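You operate a simulated robot arm through the tools that you are given. There is no shell and no other tool.

The job below is to be done with a simulated robot arm. You get a single attempt, and the scene is never put back.

Task
Zero the balance with the boat on it, then weigh out 10 g of sand.
Fine: go by the screen; shut the bin, put the spoon back.

The check looks at the end state, three seconds after you hand in, the way a careful person would. Anything else that was tipped, shoved, dropped, spilled or broken makes it a failure.

Robot
A 7-joint arm with a two-finger parallel gripper, fixed in place. Base frame: the origin is at the foot of the arm, x ahead of it, y to its left, z up; the work surface is at about z = 0.9. Readings come in m, rad, newtons and seconds.
Its first joint turns from -2.897 to 2.897 rad. Payload 3.43 kg.
Tool frame: the origin (TCP) lies between the finger pads and is the grasp point; the fingertips stand 0.03 m ahead of it; z points along the fingers, y is the line along which they close. Largest opening 0.094 m; finger width 0.028, thickness 0.01; the body of the gripper, 0.05 by 0.096 m, starts 0.055 m behind the TCP.
Orientation is that of the tool frame in the base frame, as a unit quaternion [w, x, y, z]. With the fingers straight down and closing along the base's y, the tool's x points along the base's -x, its y along +y and its z along -z.

Tools
- The arm moves only by the tool servo_tool. Its argument "commands" is a list of rows, each an object of numbers (a shift or turn left out is 0, a gripper value left out holds the last): "x", "y", "z": the shift along the tool's x, y, z in m; "rx", "ry", "rz": the turn, a rotation vector about the tool's x, y, z in rad; "grip": the gripper command, from -1 (fully open) to 1 (shut), values between in proportion. In form: [{"x": .., "y": .., "z": .., "rx": .., "ry": .., "rz": .., "grip": ..}, ...]. A call has 1 to 20 rows; each row shifts and turns the commanded pose from where the row before left it, along the tool's axes as they then stand. Rows are played at 5 a second. More than 0.05 m and 0.15 rad between two rows, or a gripper value outside its range, and nothing of the call is played. A pose out of reach is approached as far as the arm can. The call stops where the force on the tool passes 90 N (or 10 N more than at its start, if that is more) or the arm is blocked; 0.2 s more then pass. Each finger travels about 0.045 m/s and halts on what it meets, pressing with about 29 N; the grip force reading is that of the motor and also rises with nothing between the fingers. The clock runs only during rows and for 0.2 s after the last one: add rows that do not move to give the fingers time. The reply holds the time, the measured pose of the TCP, the force on the tool along the base axes, the opening and the grip force, in the units named above and with some noise, with the torque about the TCP (base axes, N m) and any sound that the robot's microphone picked up.
- Cameras (640 x 400 px; columns grow to the right, rows downward): "scene" is fixed at [0.0515, -0.4985, 1.5242]; the picture's right is [0.31, -0.95, 0.00], its down [-0.55, -0.18, -0.82] and it looks along [0.78, 0.25, -0.58] (base axes); focal length 300 px, centre (320, 200). "wrist" rides on the gripper at [0.076, 0.014, -0.103] in the tool frame; the picture's right is [-0.18, 0.98, 0.00], its down [-0.75, -0.14, -0.64] and it looks along [-0.63, -0.12, 0.77] (tool axes); focal length 243 px, centre (320, 200). There is no depth. A picture from a camera that has moved, and an enlarged one, comes with that camera's place and axes in the base frame and with its lens.
- snapshot(camera): a new picture of that camera. No time passes.
- enlarge(camera, box): a new picture of the part [left, top, right, bottom] of that camera's present view, enlarged. No time passes.
- close_job(): hands the job in; it is judged then, once.

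Places have to be worked out from the pictures, the camera data and where the tool is seen. Open the gripper and draw the arm clear of the work before you hand the job in, unless the task says otherwise.

The tools are called by a JSON object that holds its "name" and its "arguments". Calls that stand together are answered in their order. servo_tool: Moves the arm, as the interface text tells. Its arguments: {"type":"object","properties":{"commands":{"type":"array","items":{"type":"object","properties":{"x":{"type":"number"},"y":{"type":"number"},"z":{"type":"number"},"rx":{"type":"number"},"ry":{"type":"number"},"rz":{"type":"number"},"grip":{"type":"number"}}}}},"required":["commands"]} The other tools are called the same way: snapshot (camera) takes a picture; enlarge (camera, box) takes an enlarged picture of a part of a camera's view; close_job () hands the job in.

At the start:

```text
t: 0.0
position: [0.5554, -0.3536, 1.3333]
tcp_rot: [0.0, -0.001, 1.0, 0.001]
ft_force: [-0.5, 0.3, 0.3]
wrist_torque: [0.01, -0.01, -0.02]
grip_width: 0.094
grip_force: 0.0
```

scene: 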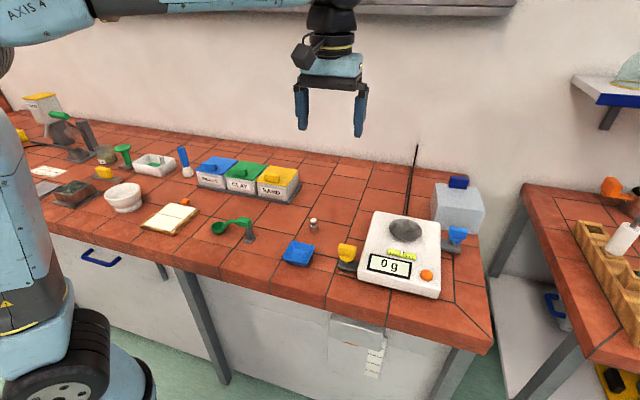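
wrist: 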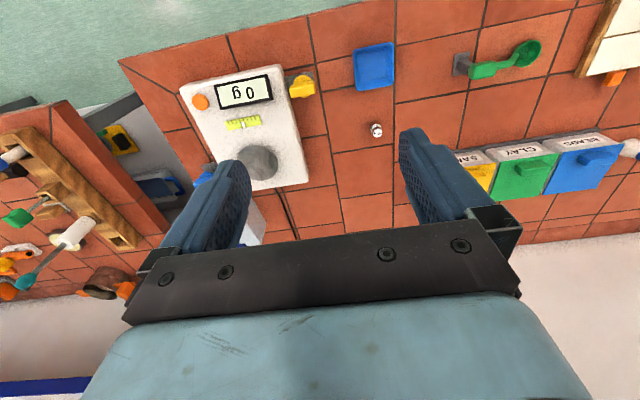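

The overview shows the balance (reading 0 g), a blue boat, a green spoon on a stand, and three bins, with the yellow one labelled SAND. I'll enlarge these areas for detail before moving.

{"name": "enlarge", "arguments": {"camera": "scene", "box": [330, 180, 490, 300]}}

{"name": "enlarge", "arguments": {"camera": "scene", "box": [180, 140, 340, 280]}}

{"name": "enlarge", "arguments": {"camera": "wrist", "box": [170, 30, 330, 190]}}

{"name": "enlarge", "arguments": {"camera": "wrist", "box": [340, 20, 640, 220]}}

{"name": "enlarge", "arguments": {"camera": "scene", "box": [20, 80, 240, 240]}}

```text
3.33 times, centred on (410, 240) of scene
camera zoom: at [0.0515, -0.4985, 1.5242], right [0.31, -0.95, 0.0], down [-0.55, -0.18, -0.82], along [0.78, 0.25, -0.58], focal length 1002 px, centre (20, 67)
```

zoom: 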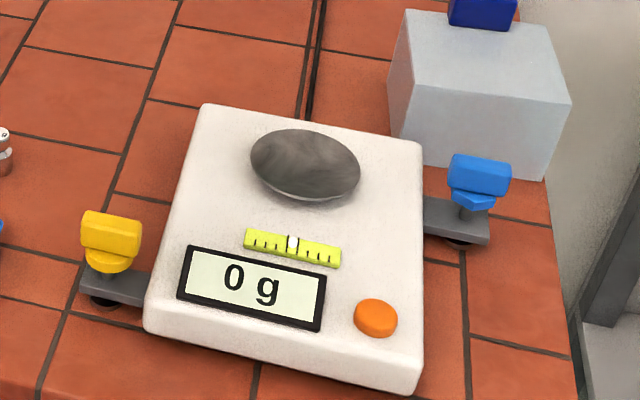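

```text
2.86 times, centred on (260, 210) of scene
camera zoom: at [0.0515, -0.4985, 1.5242], right [0.31, -0.95, 0.0], down [-0.55, -0.18, -0.82], along [0.78, 0.25, -0.58], focal length 859 px, centre (491, 171)
```

zoom: 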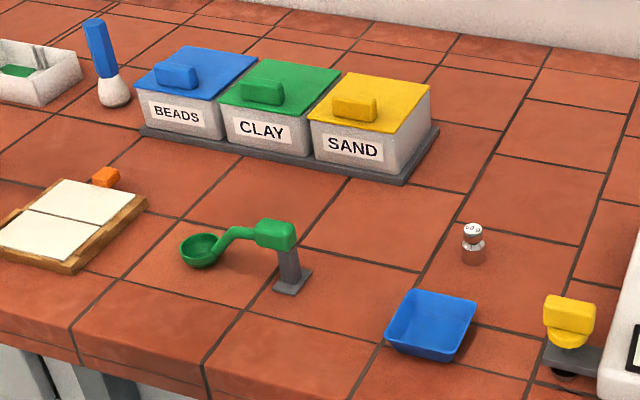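

```text
2.50 times, centred on (250, 110) of wrist
camera zoom: at [0.4798, -0.3404, 1.4373], right [0.18, 0.98, 0.0], down [0.75, -0.14, 0.64], along [0.63, -0.12, -0.77], focal length 606 px, centre (495, 425)
```

zoom: 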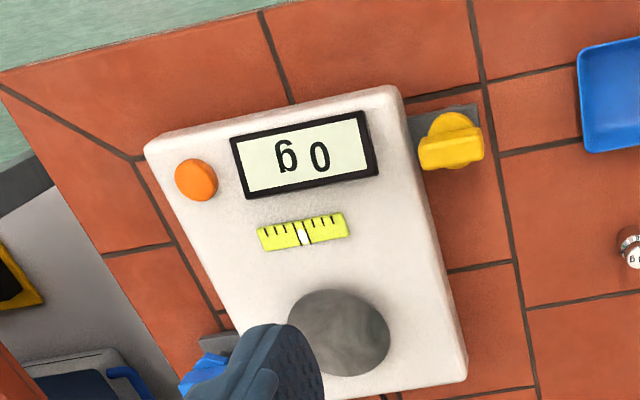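

```text
2.00 times, centred on (490, 120) of wrist
camera zoom: at [0.4798, -0.3404, 1.4373], right [0.18, 0.98, 0.0], down [0.75, -0.14, 0.64], along [0.63, -0.12, -0.77], focal length 485 px, centre (-20, 360)
```

zoom: 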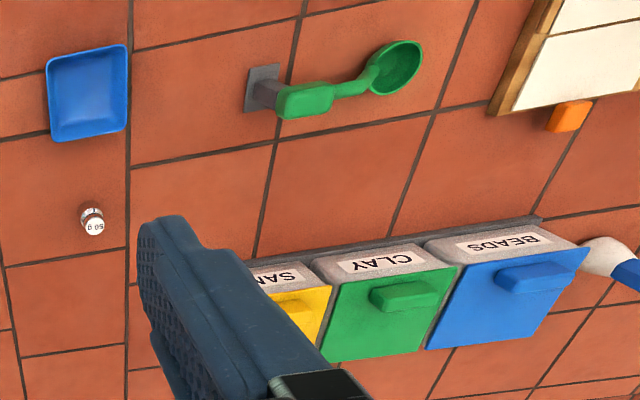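

```text
2.50 times, centred on (130, 160) of scene
camera zoom: at [0.0515, -0.4985, 1.5242], right [0.31, -0.95, 0.0], down [-0.55, -0.18, -0.82], along [0.78, 0.25, -0.58], focal length 751 px, centre (795, 300)
```

zoom: 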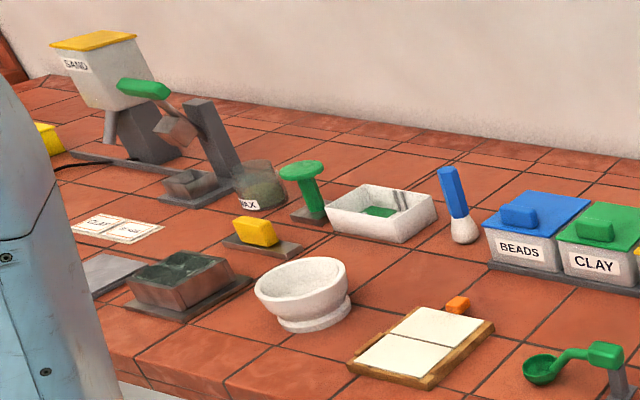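

The boat is near (0.607, -0.257), the pan near (0.729, -0.529, 0.97), the button near (0.590, -0.593, 0.96), and the spoon handle near (0.627, -0.083, 0.965). I'll move over towards the bins, staying high, to see the lids and spoon from close up.

{"name": "servo_tool", "arguments": {"commands": [{"x": 0, "y": 0.045, "z": 0.01}, {"x": 0, "y": 0.045, "z": 0.01}, {"x": 0, "y": 0.045, "z": 0.01}, {"x": -0.01, "y": 0.045, "z": 0.02}, {"x": -0.01, "y": 0.045, "z": 0.02}, {"x": -0.01, "y": 0.04, "z": 0.02}, {}]}}

{"name": "snapshot", "arguments": {"camera": "wrist"}}

{"name": "snapshot", "arguments": {"camera": "scene"}}

```text
refused: row 4 steps farther than a row can; nothing moved
```

```text
taken
camera wrist: at [0.4798, -0.3404, 1.4373], right [0.18, 0.98, 0.0], down [0.75, -0.14, 0.64], along [0.63, -0.12, -0.77], focal length 243 px, centre (320, 200)
```

wrist: 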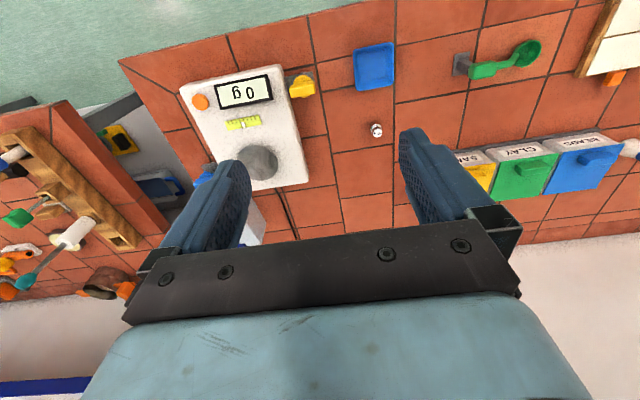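

```text
taken
```

scene: 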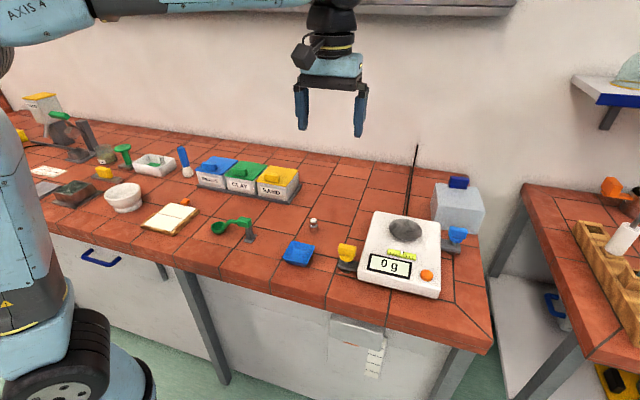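

The step was slightly over the limit, so nothing moved. I'll repeat it with smaller steps.

{"name": "servo_tool", "arguments": {"commands": [{"y": 0.04, "z": 0.015}, {"y": 0.04, "z": 0.015}, {"y": 0.04, "z": 0.015}, {"y": 0.04, "z": 0.015}, {"y": 0.04, "z": 0.02}, {"x": -0.015, "y": 0.035, "z": 0.02}, {"x": -0.015, "y": 0.02, "z": 0.0}, {}]}}

{"name": "snapshot", "arguments": {"camera": "wrist"}}

{"name": "snapshot", "arguments": {"camera": "scene"}}

```text
t: 1.8
position: [0.5883, -0.0986, 1.233]
tcp_rot: [-0.001, 0.0, 1.0, 0.0]
ft_force: [0.0, 0.5, -0.6]
wrist_torque: [0.0, 0.02, -0.01]
grip_width: 0.0941
grip_force: 0.0
```

```text
taken
camera wrist: at [0.5115, -0.0838, 1.3367], right [0.18, 0.98, 0.0], down [0.75, -0.14, 0.64], along [0.63, -0.12, -0.77], focal length 243 px, centre (320, 200)
```

wrist: 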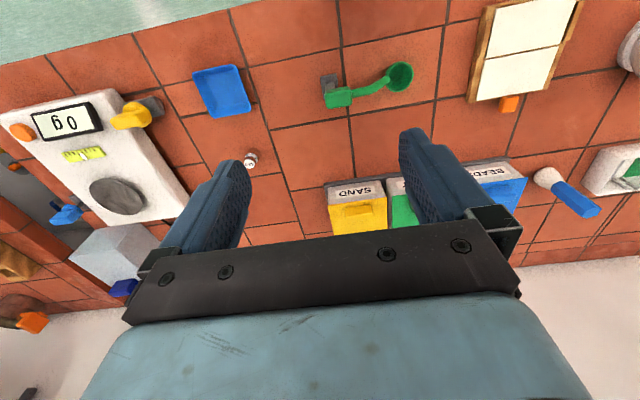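

```text
taken
```

scene: 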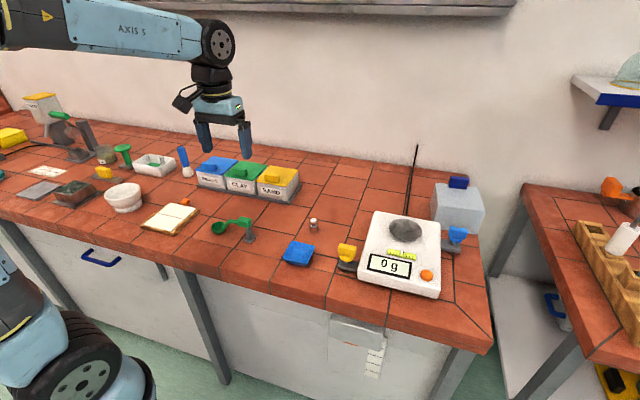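

I'll enlarge the views of the sand bin and the spoon to judge their geometry.

{"name": "enlarge", "arguments": {"camera": "wrist", "box": [300, 160, 420, 240]}}

{"name": "enlarge", "arguments": {"camera": "wrist", "box": [300, 50, 430, 130]}}

{"name": "enlarge", "arguments": {"camera": "scene", "box": [190, 150, 310, 250]}}

{"name": "enlarge", "arguments": {"camera": "scene", "box": [270, 210, 370, 280]}}

{"name": "enlarge", "arguments": {"camera": "wrist", "box": [0, 80, 200, 230]}}

```text
5.00 times, centred on (360, 200) of wrist
camera zoom: at [0.5115, -0.0838, 1.3367], right [0.18, 0.98, 0.0], down [0.75, -0.14, 0.64], along [0.63, -0.12, -0.77], focal length 1213 px, centre (120, 200)
```

zoom: 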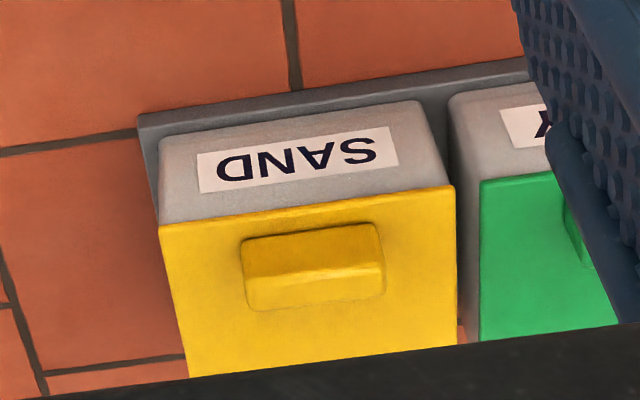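

```text
4.92 times, centred on (365, 90) of wrist
camera zoom: at [0.5115, -0.0838, 1.3367], right [0.18, 0.98, 0.0], down [0.75, -0.14, 0.64], along [0.63, -0.12, -0.77], focal length 1194 px, centre (98, 742)
```

zoom: 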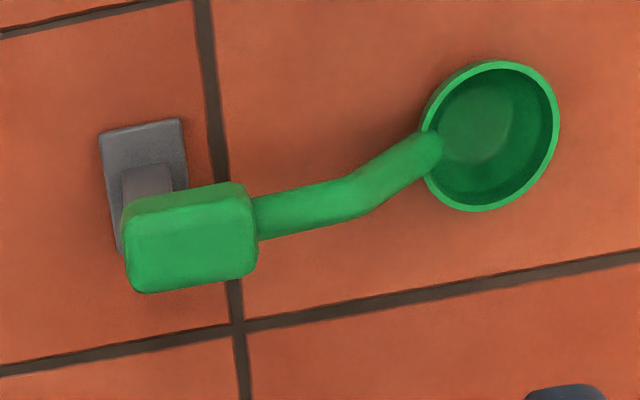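

```text
4.00 times, centred on (250, 200) of scene
camera zoom: at [0.0515, -0.4985, 1.5242], right [0.31, -0.95, 0.0], down [-0.55, -0.18, -0.82], along [0.78, 0.25, -0.58], focal length 1202 px, centre (600, 200)
```

zoom: 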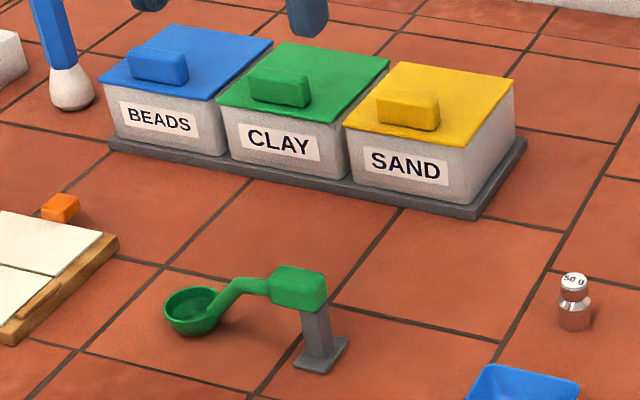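

```text
5.71 times, centred on (320, 245) of scene
camera zoom: at [0.0515, -0.4985, 1.5242], right [0.31, -0.95, 0.0], down [-0.55, -0.18, -0.82], along [0.78, 0.25, -0.58], focal length 1717 px, centre (320, -57)
```

zoom: 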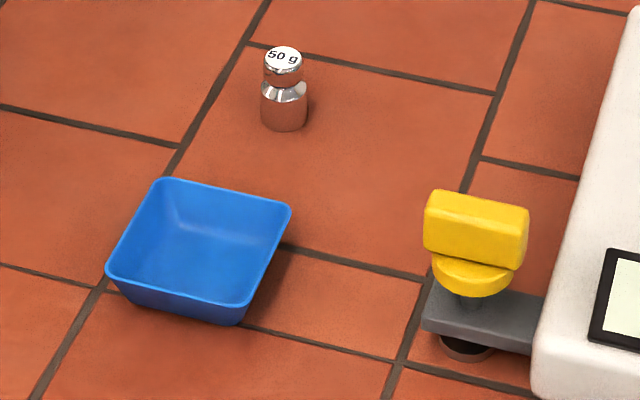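

```text
2.67 times, centred on (100, 155) of wrist
camera zoom: at [0.5115, -0.0838, 1.3367], right [0.18, 0.98, 0.0], down [0.75, -0.14, 0.64], along [0.63, -0.12, -0.77], focal length 647 px, centre (907, 320)
```

zoom: 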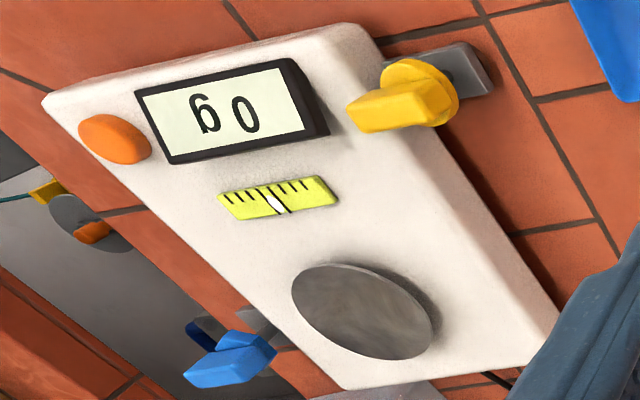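

The lid looks rear-hinged with a block handle near (0.835, -0.073, 0.997). The boat's rim is roughly 0.07 m square and axis-aligned, centred near (0.600, -0.263) with its top around z = 0.928. I'll move above the boat for a closer check.

{"name": "servo_tool", "arguments": {"commands": [{"x": -0.002, "y": -0.033, "z": 0.025}, {"x": -0.002, "y": -0.033, "z": 0.025}, {"x": -0.002, "y": -0.033, "z": 0.025}, {"x": -0.002, "y": -0.033, "z": 0.03}, {"x": -0.004, "y": -0.032, "z": 0.028}, {}]}}

{"name": "snapshot", "arguments": {"camera": "wrist"}}

{"name": "enlarge", "arguments": {"camera": "scene", "box": [240, 160, 400, 280]}}

```text
t: 3.2
position: [0.5989, -0.266, 1.1012]
tcp_rot: [0.001, 0.0, 1.0, 0.0]
ft_force: [0.4, 0.1, -0.2]
wrist_torque: [-0.02, 0.0, 0.02]
grip_width: 0.094
grip_force: 0.1
```

```text
taken
camera wrist: at [0.5225, -0.2501, 1.204], right [0.18, 0.98, 0.0], down [0.75, -0.14, 0.64], along [0.63, -0.12, -0.77], focal length 243 px, centre (320, 200)
```

wrist: 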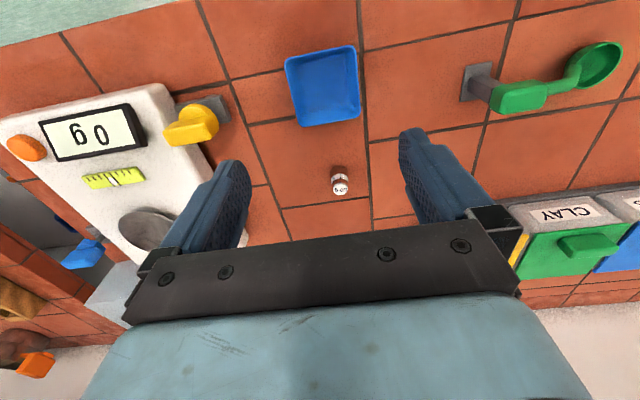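

```text
3.33 times, centred on (320, 220) of scene
camera zoom: at [0.0515, -0.4985, 1.5242], right [0.31, -0.95, 0.0], down [-0.55, -0.18, -0.82], along [0.78, 0.25, -0.58], focal length 1002 px, centre (320, 133)
```

zoom: 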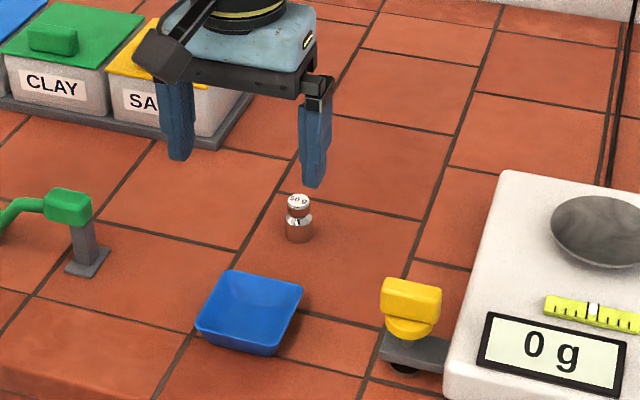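

The wrist view puts the boat's centre at about (0.600, -0.261). I'll shift y by about 5 mm and lower to just above its rim, then look again.

{"name": "servo_tool", "arguments": {"commands": [{"x": -0.001, "y": 0.005, "z": 0.04, "grip": -1}, {"z": 0.04}, {"z": 0.03}, {"z": 0.02}, {}]}}

{"name": "snapshot", "arguments": {"camera": "wrist"}}

{"name": "enlarge", "arguments": {"camera": "scene", "box": [240, 180, 360, 280]}}

```text
t: 4.4
position: [0.5984, -0.2585, 0.972]
tcp_rot: [0.0, 0.0, 1.0, 0.0]
ft_force: [-0.8, -0.5, -0.4]
wrist_torque: [-0.01, 0.0, 0.01]
grip_width: 0.0939
grip_force: 0.0
```

```text
taken
camera wrist: at [0.5224, -0.2443, 1.0752], right [0.18, 0.98, 0.0], down [0.75, -0.14, 0.64], along [0.63, -0.12, -0.77], focal length 243 px, centre (320, 200)
```

wrist: 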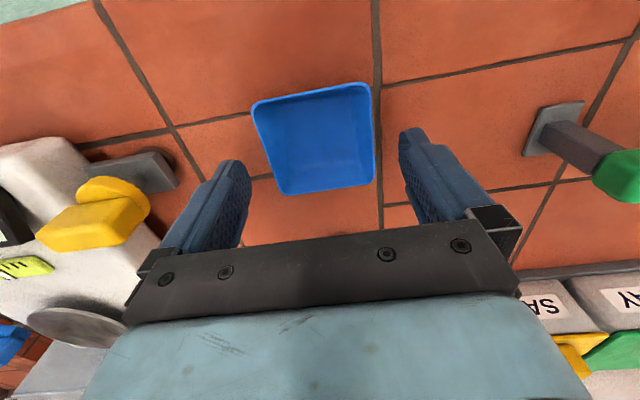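

```text
4.00 times, centred on (300, 230) of scene
camera zoom: at [0.0515, -0.4985, 1.5242], right [0.31, -0.95, 0.0], down [-0.55, -0.18, -0.82], along [0.78, 0.25, -0.58], focal length 1202 px, centre (400, 80)
```

zoom: 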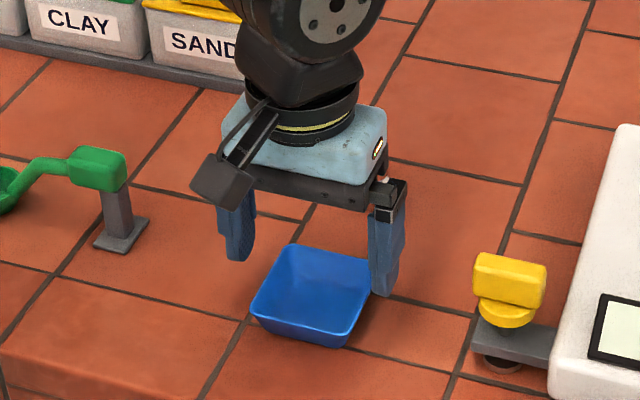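

The boat is centred between the fingers. I'll lower 32 mm so the fingertips are near z = 0.91, then close gently.

{"name": "servo_tool", "arguments": {"commands": [{"z": 0.016}, {"z": 0.016}, {}, {"grip": -0.55}, {"grip": -0.4}, {"grip": -0.3}, {}, {}]}}

{"name": "snapshot", "arguments": {"camera": "wrist"}}

{"name": "enlarge", "arguments": {"camera": "scene", "box": [240, 180, 360, 280]}}

```text
t: 6.2
position: [0.5988, -0.2592, 0.9387]
tcp_rot: [0.001, 0.0, 1.0, 0.001]
ft_force: [0.3, 0.7, -0.8]
wrist_torque: [-0.02, 0.01, 0.01]
grip_width: 0.0669
grip_force: 28.6
```

```text
taken
camera wrist: at [0.5223, -0.2443, 1.043], right [0.18, 0.98, 0.0], down [0.75, -0.14, 0.64], along [0.63, -0.12, -0.77], focal length 243 px, centre (320, 200)
```

wrist: 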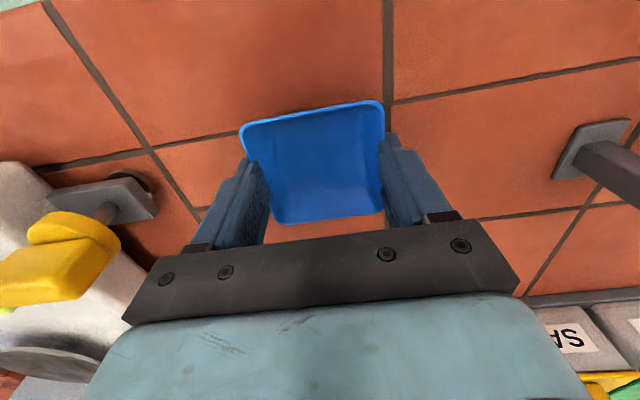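

```text
4.00 times, centred on (300, 230) of scene
camera zoom: at [0.0515, -0.4985, 1.5242], right [0.31, -0.95, 0.0], down [-0.55, -0.18, -0.82], along [0.78, 0.25, -0.58], focal length 1202 px, centre (400, 80)
```

zoom: 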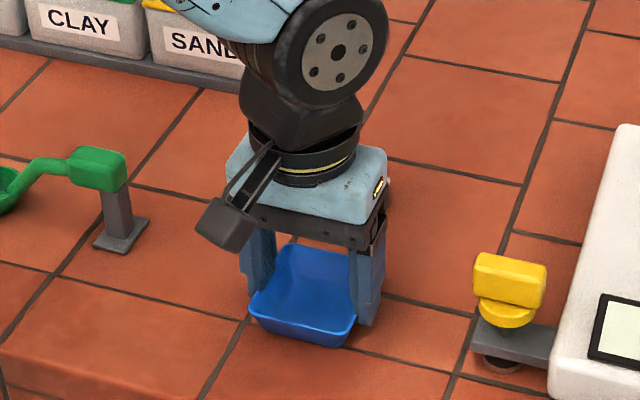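

The boat is held at 0.067 m width. I'll lift slightly and check that it comes up level.

{"name": "servo_tool", "arguments": {"commands": [{"z": -0.01}, {"z": -0.02}, {"z": -0.03}, {"z": -0.04}, {"z": -0.04}, {}]}}

{"name": "snapshot", "arguments": {"camera": "wrist"}}

{"name": "enlarge", "arguments": {"camera": "scene", "box": [240, 160, 360, 260]}}

```text
t: 7.6
position: [0.5991, -0.2593, 1.0788]
tcp_rot: [0.0, 0.0, 1.0, 0.0]
ft_force: [-0.6, 0.3, -0.6]
wrist_torque: [0.02, 0.01, 0.03]
grip_width: 0.067
grip_force: 29.1
```

```text
taken
camera wrist: at [0.5222, -0.2442, 1.1828], right [0.18, 0.98, 0.0], down [0.75, -0.14, 0.64], along [0.63, -0.12, -0.77], focal length 243 px, centre (320, 200)
```

wrist: 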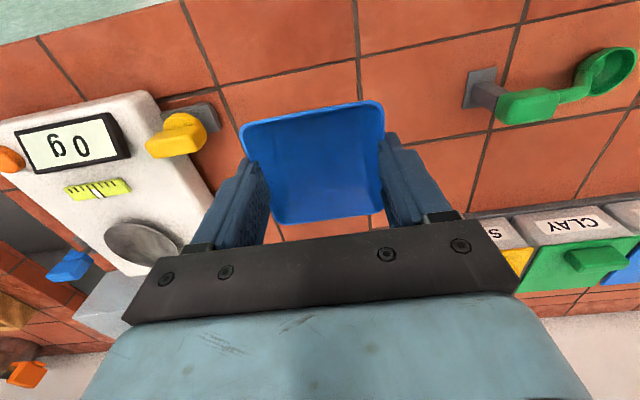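

```text
4.00 times, centred on (300, 210) of scene
camera zoom: at [0.0515, -0.4985, 1.5242], right [0.31, -0.95, 0.0], down [-0.55, -0.18, -0.82], along [0.78, 0.25, -0.58], focal length 1202 px, centre (400, 160)
```

zoom: 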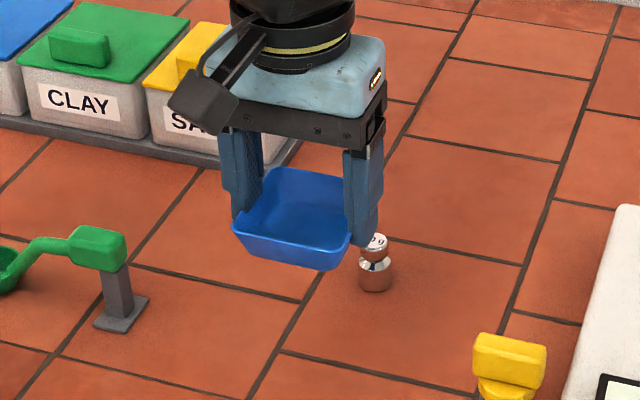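

The boat is level and secure. Next I'll move over the pan, staying high, and check alignment there.

{"name": "servo_tool", "arguments": {"commands": [{"z": -0.03}, {"x": -0.013, "y": -0.03}, {"x": -0.016, "y": -0.034}, {"x": -0.016, "y": -0.034}, {"x": -0.017, "y": -0.034}, {"x": -0.017, "y": -0.034}, {"x": -0.017, "y": -0.034}, {"x": -0.017, "y": -0.034}, {"x": -0.017, "y": -0.034}, {}, {}]}}

{"name": "snapshot", "arguments": {"camera": "wrist"}}

{"name": "enlarge", "arguments": {"camera": "scene", "box": [330, 160, 490, 300]}}

```text
t: 10.0
position: [0.7277, -0.5275, 1.1094]
tcp_rot: [0.0, 0.0, 1.0, 0.0]
ft_force: [0.0, 0.0, -0.2]
wrist_torque: [-0.01, -0.04, -0.01]
grip_width: 0.067
grip_force: 29.2
```

```text
taken
camera wrist: at [0.6511, -0.5125, 1.2123], right [0.18, 0.98, 0.0], down [0.75, -0.14, 0.64], along [0.63, -0.12, -0.77], focal length 243 px, centre (320, 200)
```

wrist: 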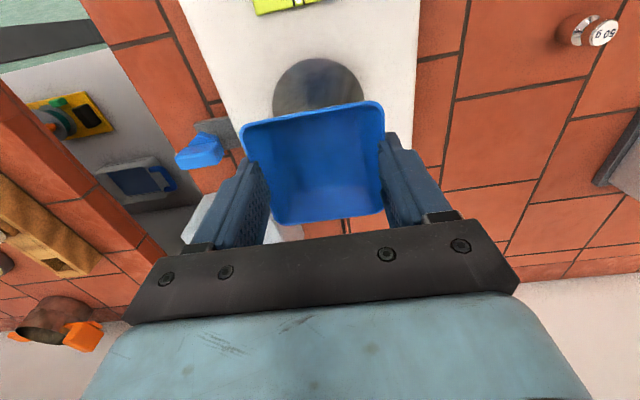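

```text
2.86 times, centred on (410, 230) of scene
camera zoom: at [0.0515, -0.4985, 1.5242], right [0.31, -0.95, 0.0], down [-0.55, -0.18, -0.82], along [0.78, 0.25, -0.58], focal length 859 px, centre (63, 114)
```

zoom: 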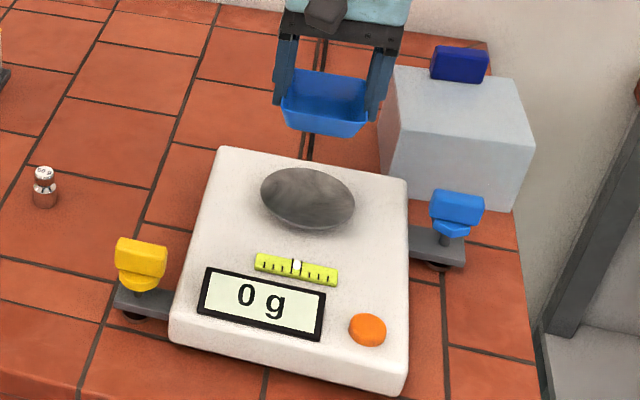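

The pan is nearly below, centred at about (0.732, -0.529). I'll move 4 mm forward and lower to about 1 cm above the expected contact height.

{"name": "servo_tool", "arguments": {"commands": [{"x": -0.004, "y": -0.001, "z": 0.03}, {"z": 0.03}, {"z": 0.017}, {}, {}]}}

{"name": "snapshot", "arguments": {"camera": "wrist"}}

{"name": "enlarge", "arguments": {"camera": "scene", "box": [350, 180, 470, 290]}}

```text
t: 11.2
position: [0.7313, -0.5282, 1.0318]
tcp_rot: [0.001, 0.001, 1.0, -0.001]
ft_force: [0.0, -0.1, -0.3]
wrist_torque: [-0.02, -0.02, 0.01]
grip_width: 0.0669
grip_force: 29.6
```

```text
taken
camera wrist: at [0.6553, -0.513, 1.136], right [0.18, 0.98, 0.0], down [0.75, -0.14, 0.64], along [0.63, -0.12, -0.77], focal length 243 px, centre (320, 200)
```

wrist: 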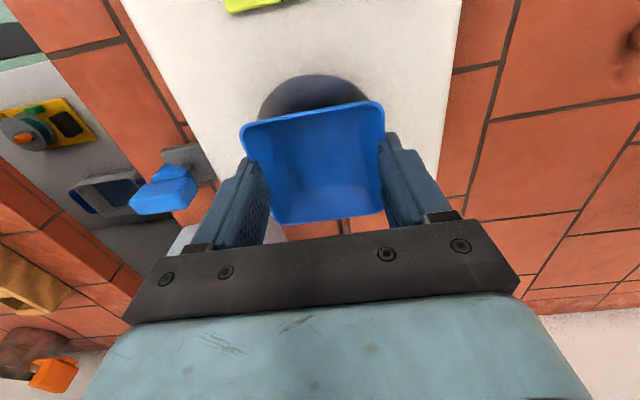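

```text
3.64 times, centred on (410, 235) of scene
camera zoom: at [0.0515, -0.4985, 1.5242], right [0.31, -0.95, 0.0], down [-0.55, -0.18, -0.82], along [0.78, 0.25, -0.58], focal length 1093 px, centre (-7, 73)
```

zoom: 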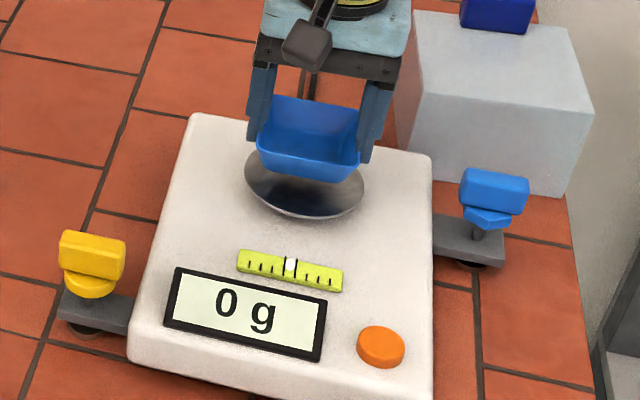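

Alignment is good. I'll descend another 12 mm slowly, watching the force.

{"name": "servo_tool", "arguments": {"commands": [{"x": -0.002, "z": 0.004}, {"z": 0.004}, {"z": 0.004}, {}]}}

{"name": "enlarge", "arguments": {"camera": "scene", "box": [350, 180, 470, 290]}}

```text
t: 12.2
position: [0.7348, -0.528, 1.02]
tcp_rot: [0.0, 0.0, 1.0, 0.0]
ft_force: [-0.3, -0.3, -1.2]
wrist_torque: [-0.06, -0.01, -0.03]
grip_width: 0.067
grip_force: 29.2
```

```text
3.64 times, centred on (410, 235) of scene
camera zoom: at [0.0515, -0.4985, 1.5242], right [0.31, -0.95, 0.0], down [-0.55, -0.18, -0.82], along [0.78, 0.25, -0.58], focal length 1093 px, centre (-7, 73)
```

zoom: 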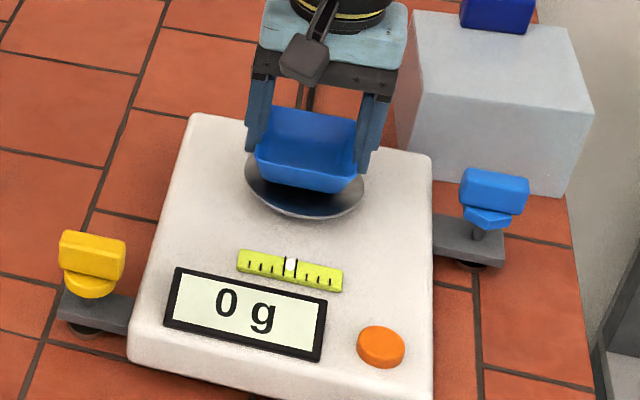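

Still no contact, and the screen reads 0. I'll go down 2 mm at a time.

{"name": "servo_tool", "arguments": {"commands": [{"z": 0.002}, {"z": 0.002}, {}]}}

{"name": "enlarge", "arguments": {"camera": "scene", "box": [350, 180, 470, 290]}}

```text
t: 13.0
position: [0.7354, -0.5261, 1.0156]
tcp_rot: [0.0, 0.0, 1.0, 0.0]
ft_force: [-0.4, 0.4, -0.8]
wrist_torque: [-0.01, 0.01, 0.0]
grip_width: 0.0667
grip_force: 29.1
```

```text
3.64 times, centred on (410, 235) of scene
camera zoom: at [0.0515, -0.4985, 1.5242], right [0.31, -0.95, 0.0], down [-0.55, -0.18, -0.82], along [0.78, 0.25, -0.58], focal length 1093 px, centre (-7, 73)
```

zoom: 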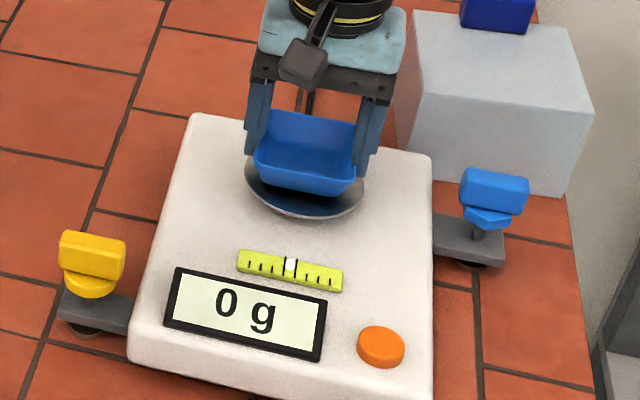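

{"name": "servo_tool", "arguments": {"commands": [{"z": 0.002}, {"z": 0.0015}, {}]}}

{"name": "enlarge", "arguments": {"camera": "scene", "box": [350, 180, 470, 290]}}

```text
t: 13.8
position: [0.7356, -0.5278, 1.0127]
tcp_rot: [0.0, 0.0, 1.0, -0.001]
ft_force: [-0.1, 0.3, 0.2]
wrist_torque: [0.02, 0.06, -0.02]
grip_width: 0.0672
grip_force: 28.5
```

```text
3.64 times, centred on (410, 235) of scene
camera zoom: at [0.0515, -0.4985, 1.5242], right [0.31, -0.95, 0.0], down [-0.55, -0.18, -0.82], along [0.78, 0.25, -0.58], focal length 1093 px, centre (-7, 73)
```

zoom: 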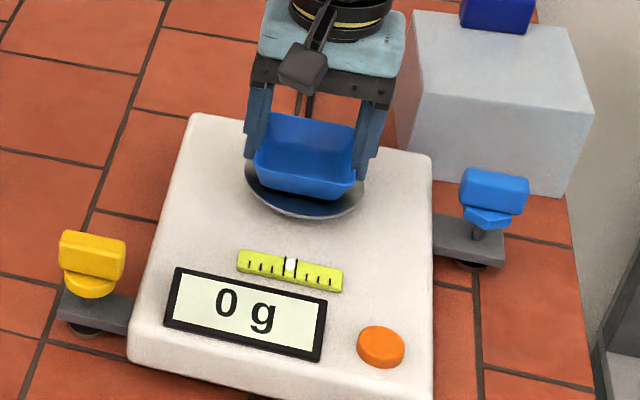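

Still 0 g with no reaction force. I'll continue in 2 mm steps.

{"name": "servo_tool", "arguments": {"commands": [{"z": 0.0015}, {"z": 0.0015}, {}]}}

{"name": "enlarge", "arguments": {"camera": "scene", "box": [350, 180, 470, 290]}}

{"name": "enlarge", "arguments": {"camera": "scene", "box": [385, 200, 435, 245]}}

```text
t: 14.6
position: [0.735, -0.5281, 1.0103]
tcp_rot: [0.0, 0.001, 1.0, 0.0]
ft_force: [0.5, -0.4, 0.3]
wrist_torque: [0.01, -0.02, 0.04]
grip_width: 0.0671
grip_force: 28.9
```

```text
3.64 times, centred on (410, 235) of scene
camera zoom: at [0.0515, -0.4985, 1.5242], right [0.31, -0.95, 0.0], down [-0.55, -0.18, -0.82], along [0.78, 0.25, -0.58], focal length 1093 px, centre (-7, 73)
```

zoom: 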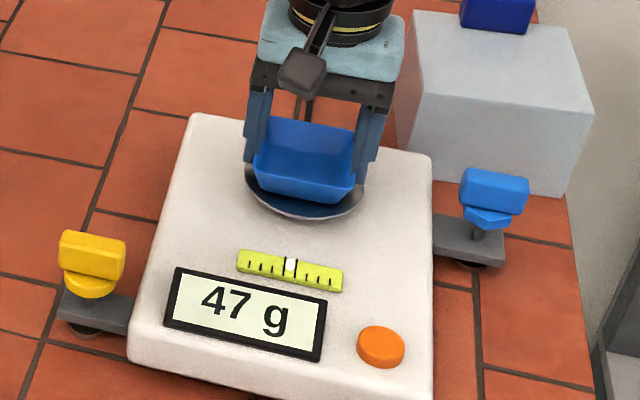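

```text
8.89 times, centred on (410, 222) of scene
camera zoom: at [0.0515, -0.4985, 1.5242], right [0.31, -0.95, 0.0], down [-0.55, -0.18, -0.82], along [0.78, 0.25, -0.58], focal length 2672 px, centre (-480, 0)
```

zoom: 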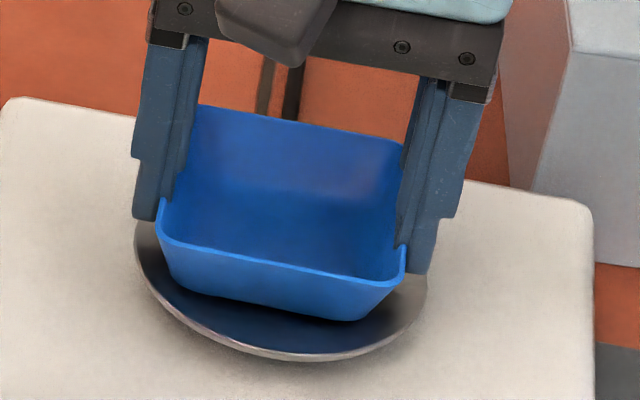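

The screen shows 47 g, so the boat has touched the pan. I'll release gradually and rise straight up.

{"name": "servo_tool", "arguments": {"commands": [{"grip": -0.4}, {"grip": -0.5}, {"grip": -0.7}, {"grip": -1}, {}, {}, {"z": -0.01}, {"z": -0.03}, {"z": -0.04}, {"z": -0.04}, {}]}}

{"name": "enlarge", "arguments": {"camera": "scene", "box": [350, 180, 470, 290]}}

{"name": "snapshot", "arguments": {"camera": "wrist"}}

```text
t: 17.0
position: [0.7358, -0.5273, 1.1287]
tcp_rot: [0.0, 0.001, 1.0, -0.001]
ft_force: [0.3, -1.2, -0.2]
wrist_torque: [0.01, 0.0, 0.01]
grip_width: 0.094
grip_force: 0.0
```

```text
3.64 times, centred on (410, 235) of scene
camera zoom: at [0.0515, -0.4985, 1.5242], right [0.31, -0.95, 0.0], down [-0.55, -0.18, -0.82], along [0.78, 0.25, -0.58], focal length 1093 px, centre (-7, 73)
```

zoom: 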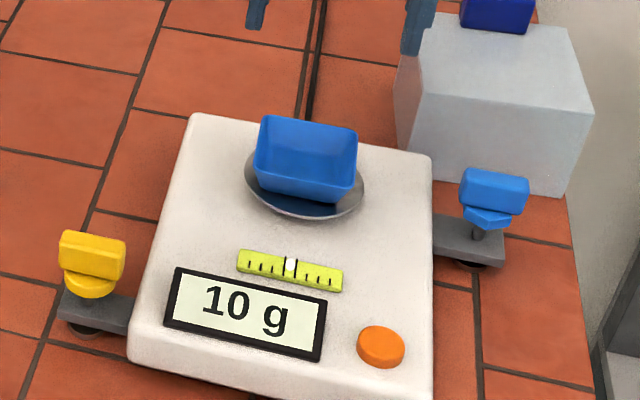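

```text
taken
camera wrist: at [0.6586, -0.5128, 1.2321], right [0.18, 0.98, 0.0], down [0.75, -0.14, 0.64], along [0.63, -0.12, -0.77], focal length 243 px, centre (320, 200)
```

wrist: 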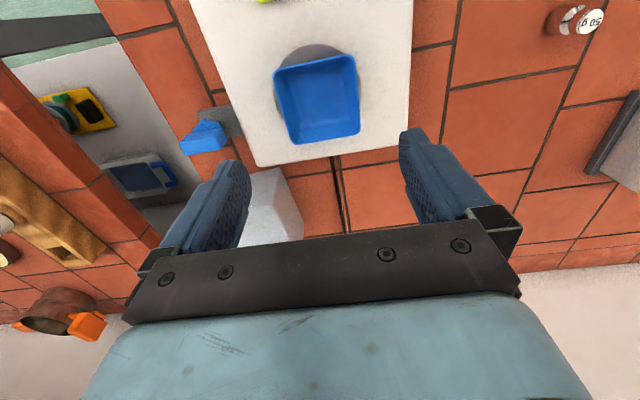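

The boat sits level on the pan and the screen shows 10 g, so it needs taring. With the fingers shut, I'll move to just above the orange button near (0.590, -0.593).

{"name": "servo_tool", "arguments": {"commands": [{"x": 0.03, "y": -0.014, "grip": 1}, {"x": 0.03, "y": -0.014}, {"x": 0.03, "y": -0.014}, {"x": 0.03, "y": -0.014}, {"x": 0.026, "y": -0.01}, {"z": 0.035}, {"z": 0.03}, {}, {}]}}

{"name": "snapshot", "arguments": {"camera": "wrist"}}

{"name": "enlarge", "arguments": {"camera": "scene", "box": [350, 180, 470, 300]}}

```text
t: 19.0
position: [0.5883, -0.5928, 1.065]
tcp_rot: [-0.001, 0.001, 1.0, 0.0]
ft_force: [0.0, 0.2, -0.3]
wrist_torque: [0.0, 0.0, 0.01]
grip_width: 0.0002
grip_force: 29.0
```

```text
taken
camera wrist: at [0.5122, -0.5789, 1.1676], right [0.18, 0.98, 0.0], down [0.75, -0.14, 0.64], along [0.63, -0.12, -0.77], focal length 243 px, centre (320, 200)
```

wrist: 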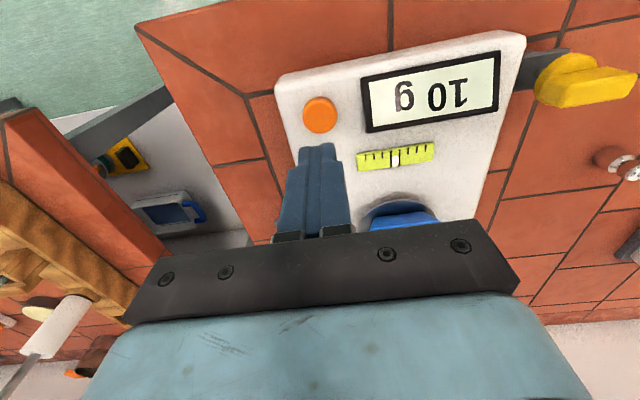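

```text
3.33 times, centred on (410, 240) of scene
camera zoom: at [0.0515, -0.4985, 1.5242], right [0.31, -0.95, 0.0], down [-0.55, -0.18, -0.82], along [0.78, 0.25, -0.58], focal length 1002 px, centre (20, 67)
```

zoom: 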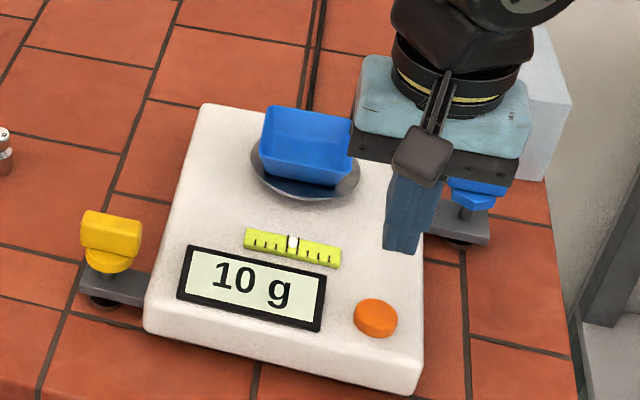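

The button is directly below the closed fingertips, with its top at about z = 0.961. I'll lower to about 1 cm above it, then step down.

{"name": "servo_tool", "arguments": {"commands": [{"x": -0.002, "z": 0.03}, {"z": 0.03}, {}, {"z": 0.003}, {"z": 0.003}, {"z": 0.003}, {}]}}

{"name": "snapshot", "arguments": {"camera": "wrist"}}

{"name": "enlarge", "arguments": {"camera": "scene", "box": [350, 180, 470, 300]}}

```text
t: 20.6
position: [0.5904, -0.5944, 0.9945]
tcp_rot: [0.001, 0.0, 1.0, 0.0]
ft_force: [-1.0, 0.0, 1.9]
wrist_torque: [-0.02, 0.02, 0.0]
grip_width: 0.0
grip_force: 28.8
```

```text
taken
camera wrist: at [0.5145, -0.5792, 1.0983], right [0.18, 0.98, 0.0], down [0.75, -0.14, 0.64], along [0.63, -0.12, -0.77], focal length 243 px, centre (320, 200)
```

wrist: 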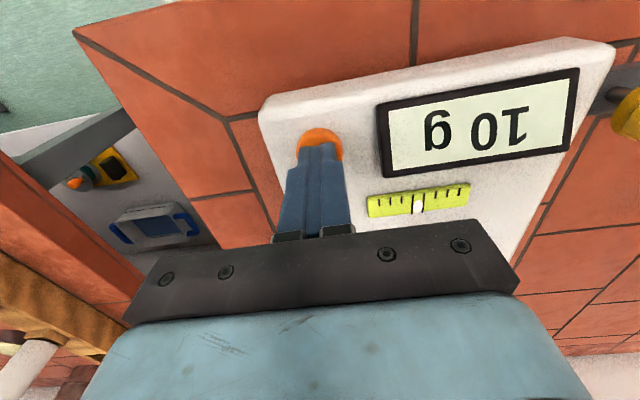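

```text
3.33 times, centred on (410, 240) of scene
camera zoom: at [0.0515, -0.4985, 1.5242], right [0.31, -0.95, 0.0], down [-0.55, -0.18, -0.82], along [0.78, 0.25, -0.58], focal length 1002 px, centre (20, 67)
```

zoom: 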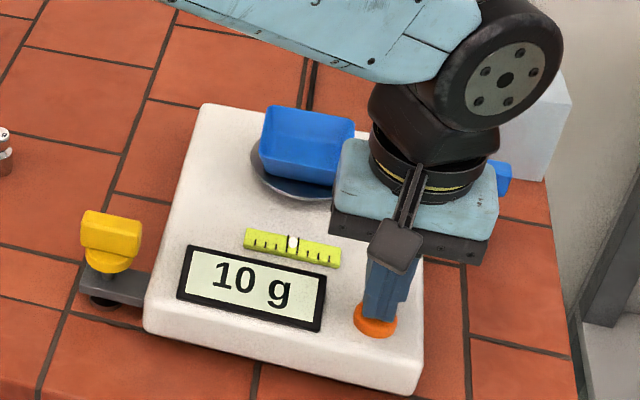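

The fingertips have just met the button with about 2 N. I'll press in millimetre steps and watch the screen.

{"name": "servo_tool", "arguments": {"commands": [{"z": 0.0015}, {"z": 0.0015}]}}

{"name": "enlarge", "arguments": {"camera": "scene", "box": [350, 180, 470, 300]}}

```text
t: 21.2
position: [0.5911, -0.5943, 0.9927]
tcp_rot: [0.0, 0.0, 1.0, 0.0]
ft_force: [2.0, 1.7, 4.0]
wrist_torque: [0.05, -0.03, -0.01]
grip_width: 0.0001
grip_force: 28.9
heard: click
```

```text
3.33 times, centred on (410, 240) of scene
camera zoom: at [0.0515, -0.4985, 1.5242], right [0.31, -0.95, 0.0], down [-0.55, -0.18, -0.82], along [0.78, 0.25, -0.58], focal length 1002 px, centre (20, 67)
```

zoom: 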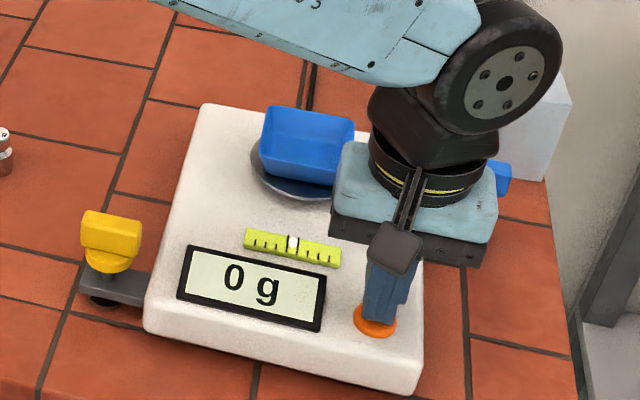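

There was a click and the screen reads 0 g with the boat on. I'll lift off, open the gripper, and head high over to the sand bin.

{"name": "servo_tool", "arguments": {"commands": [{"z": -0.01}, {"z": -0.04}, {"z": -0.045}, {"z": -0.045}, {"z": -0.045}, {"x": -0.01, "y": 0.045, "grip": -1}, {"x": -0.01, "y": 0.045}, {"x": -0.01, "y": 0.045}, {"x": -0.01, "y": 0.045}, {"x": -0.01, "y": 0.045}, {"x": -0.01, "y": 0.045}, {"x": -0.01, "y": 0.045}, {"x": -0.01, "y": 0.045}, {"x": -0.01, "y": 0.045}, {"x": -0.01, "y": 0.045}, {"x": -0.01, "y": 0.045}, {"x": -0.01, "y": 0.025}, {}, {}]}}

{"name": "snapshot", "arguments": {"camera": "wrist"}}

{"name": "enlarge", "arguments": {"camera": "scene", "box": [350, 180, 470, 300]}}

```text
t: 25.2
position: [0.7113, -0.0731, 1.1761]
tcp_rot: [0.0, 0.0, 1.0, 0.0]
ft_force: [0.1, -0.6, 0.2]
wrist_torque: [-0.01, 0.05, -0.01]
grip_width: 0.0939
grip_force: 0.0
```

```text
taken
camera wrist: at [0.6352, -0.0583, 1.2795], right [0.18, 0.98, 0.0], down [0.75, -0.14, 0.64], along [0.63, -0.12, -0.77], focal length 243 px, centre (320, 200)
```

wrist: 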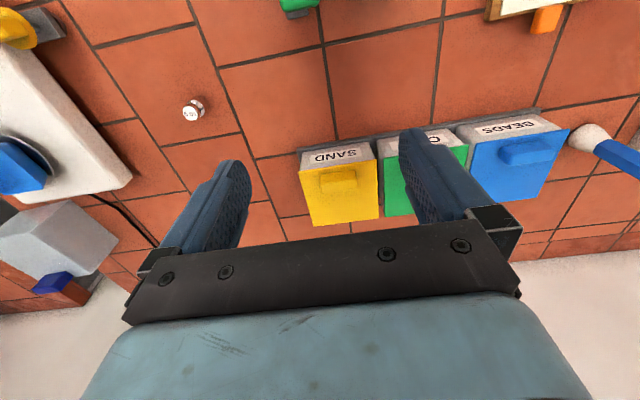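

```text
3.33 times, centred on (410, 240) of scene
camera zoom: at [0.0515, -0.4985, 1.5242], right [0.31, -0.95, 0.0], down [-0.55, -0.18, -0.82], along [0.78, 0.25, -0.58], focal length 1002 px, centre (20, 67)
```

zoom: 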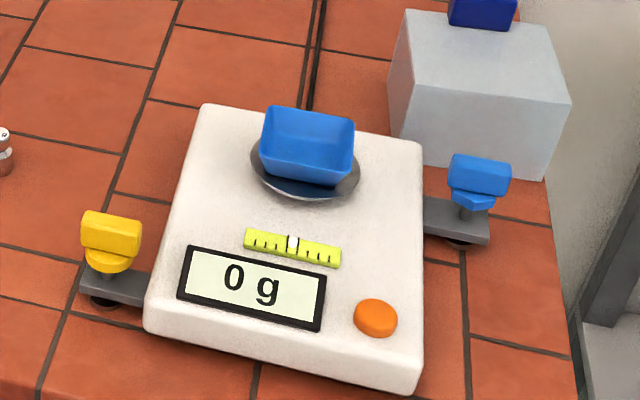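

The balance holds at 0 g. I'll look at the sand bin's lid close up.

{"name": "enlarge", "arguments": {"camera": "wrist", "box": [270, 110, 430, 230]}}

{"name": "enlarge", "arguments": {"camera": "scene", "box": [230, 150, 320, 210]}}

```text
3.33 times, centred on (350, 170) of wrist
camera zoom: at [0.6352, -0.0583, 1.2795], right [0.18, 0.98, 0.0], down [0.75, -0.14, 0.64], along [0.63, -0.12, -0.77], focal length 809 px, centre (220, 300)
```

zoom: 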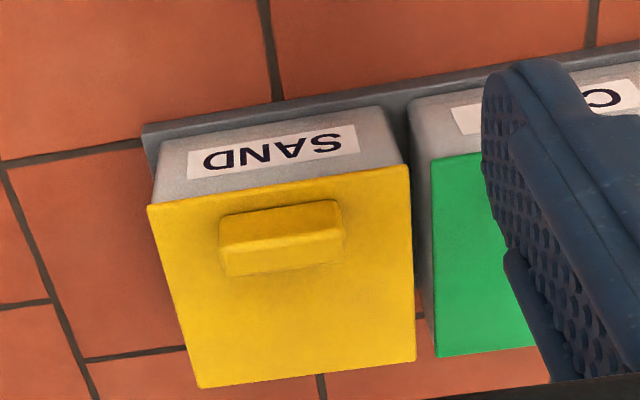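

```text
6.67 times, centred on (275, 180) of scene
camera zoom: at [0.0515, -0.4985, 1.5242], right [0.31, -0.95, 0.0], down [-0.55, -0.18, -0.82], along [0.78, 0.25, -0.58], focal length 2004 px, centre (620, 333)
```

zoom: 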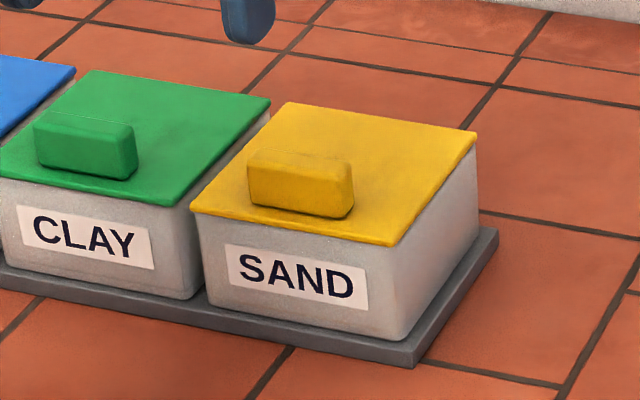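

The handle's top is at about (0.846, -0.071, 0.998), about 5 cm wide along y and standing on a lid whose top is near z = 0.975. I'll move above it and descend part-way with the fingers straddling it along y.

{"name": "servo_tool", "arguments": {"commands": [{"x": -0.045, "y": 0.002}, {"x": -0.045}, {"x": -0.045, "z": 0.02}, {"z": 0.04}, {"z": 0.04}, {"z": 0.03}, {}]}}

{"name": "snapshot", "arguments": {"camera": "wrist"}}

{"name": "enlarge", "arguments": {"camera": "scene", "box": [220, 130, 320, 210]}}

```text
t: 26.8
position: [0.8489, -0.0689, 1.0479]
tcp_rot: [-0.001, 0.0, 1.0, 0.0]
ft_force: [1.5, -0.3, -0.1]
wrist_torque: [0.05, 0.05, 0.01]
grip_width: 0.0941
grip_force: 0.0
```

```text
taken
camera wrist: at [0.7719, -0.0556, 1.1511], right [0.18, 0.98, 0.0], down [0.75, -0.14, 0.64], along [0.63, -0.12, -0.77], focal length 243 px, centre (320, 200)
```

wrist: 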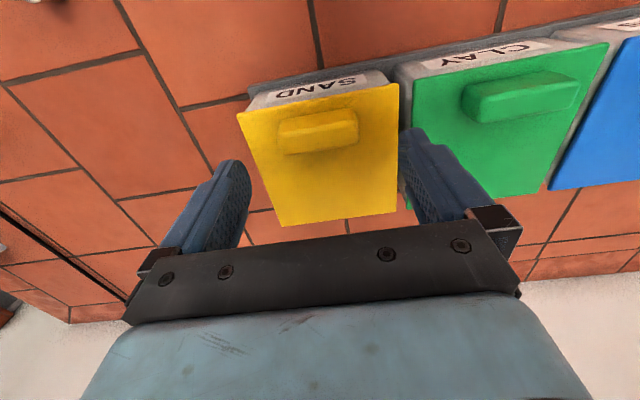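

```text
5.00 times, centred on (270, 170) of scene
camera zoom: at [0.0515, -0.4985, 1.5242], right [0.31, -0.95, 0.0], down [-0.55, -0.18, -0.82], along [0.78, 0.25, -0.58], focal length 1503 px, centre (570, 350)
```

zoom: 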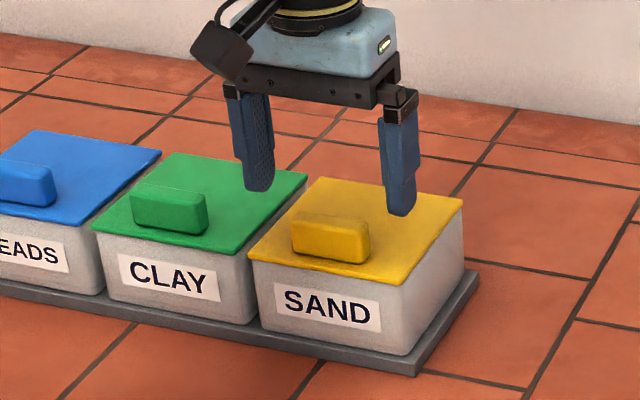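

The handle is centred on the gripper's axis. I'll lower until the tips are a few mm above the lid, then close on the handle.

{"name": "servo_tool", "arguments": {"commands": [{"x": 0.003, "y": -0.001, "z": 0.018}, {"z": 0.012}, {"z": 0.005}, {}, {"grip": -0.3}, {"grip": 0.2}, {}, {}]}}

{"name": "snapshot", "arguments": {"camera": "wrist"}}

{"name": "enlarge", "arguments": {"camera": "scene", "box": [220, 130, 320, 210]}}

```text
t: 28.6
position: [0.8449, -0.0696, 1.0119]
tcp_rot: [-0.001, -0.001, 1.0, 0.001]
ft_force: [-1.0, 21.2, -0.4]
wrist_torque: [0.69, 0.16, 0.05]
grip_width: 0.0536
grip_force: 41.9
```

```text
taken
camera wrist: at [0.768, -0.0558, 1.1156], right [0.18, 0.98, 0.0], down [0.75, -0.14, 0.64], along [0.63, -0.12, -0.77], focal length 243 px, centre (320, 200)
```

wrist: 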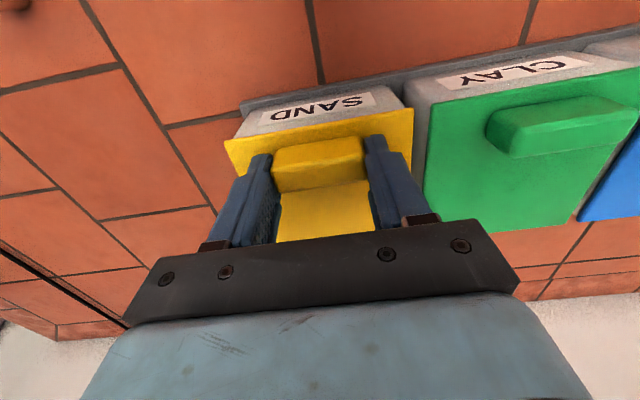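

```text
5.00 times, centred on (270, 170) of scene
camera zoom: at [0.0515, -0.4985, 1.5242], right [0.31, -0.95, 0.0], down [-0.55, -0.18, -0.82], along [0.78, 0.25, -0.58], focal length 1503 px, centre (570, 350)
```

zoom: 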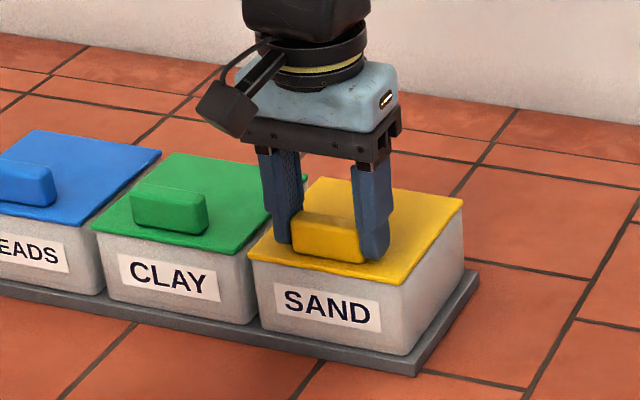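

The fingers hold the handle (0.054 m), but there is a 21 N side force. The lid is fixed sideways (hinged), and my grip is slightly off-centre. I'll shift toward +y to relieve it.

{"name": "servo_tool", "arguments": {"commands": [{"y": 0.0015}, {}]}}

```text
t: 29.2
position: [0.8443, -0.0694, 1.0118]
tcp_rot: [0.001, -0.001, 1.0, 0.0]
ft_force: [1.1, 21.7, -0.4]
wrist_torque: [0.59, -0.01, 0.08]
grip_width: 0.0533
grip_force: 44.8
```

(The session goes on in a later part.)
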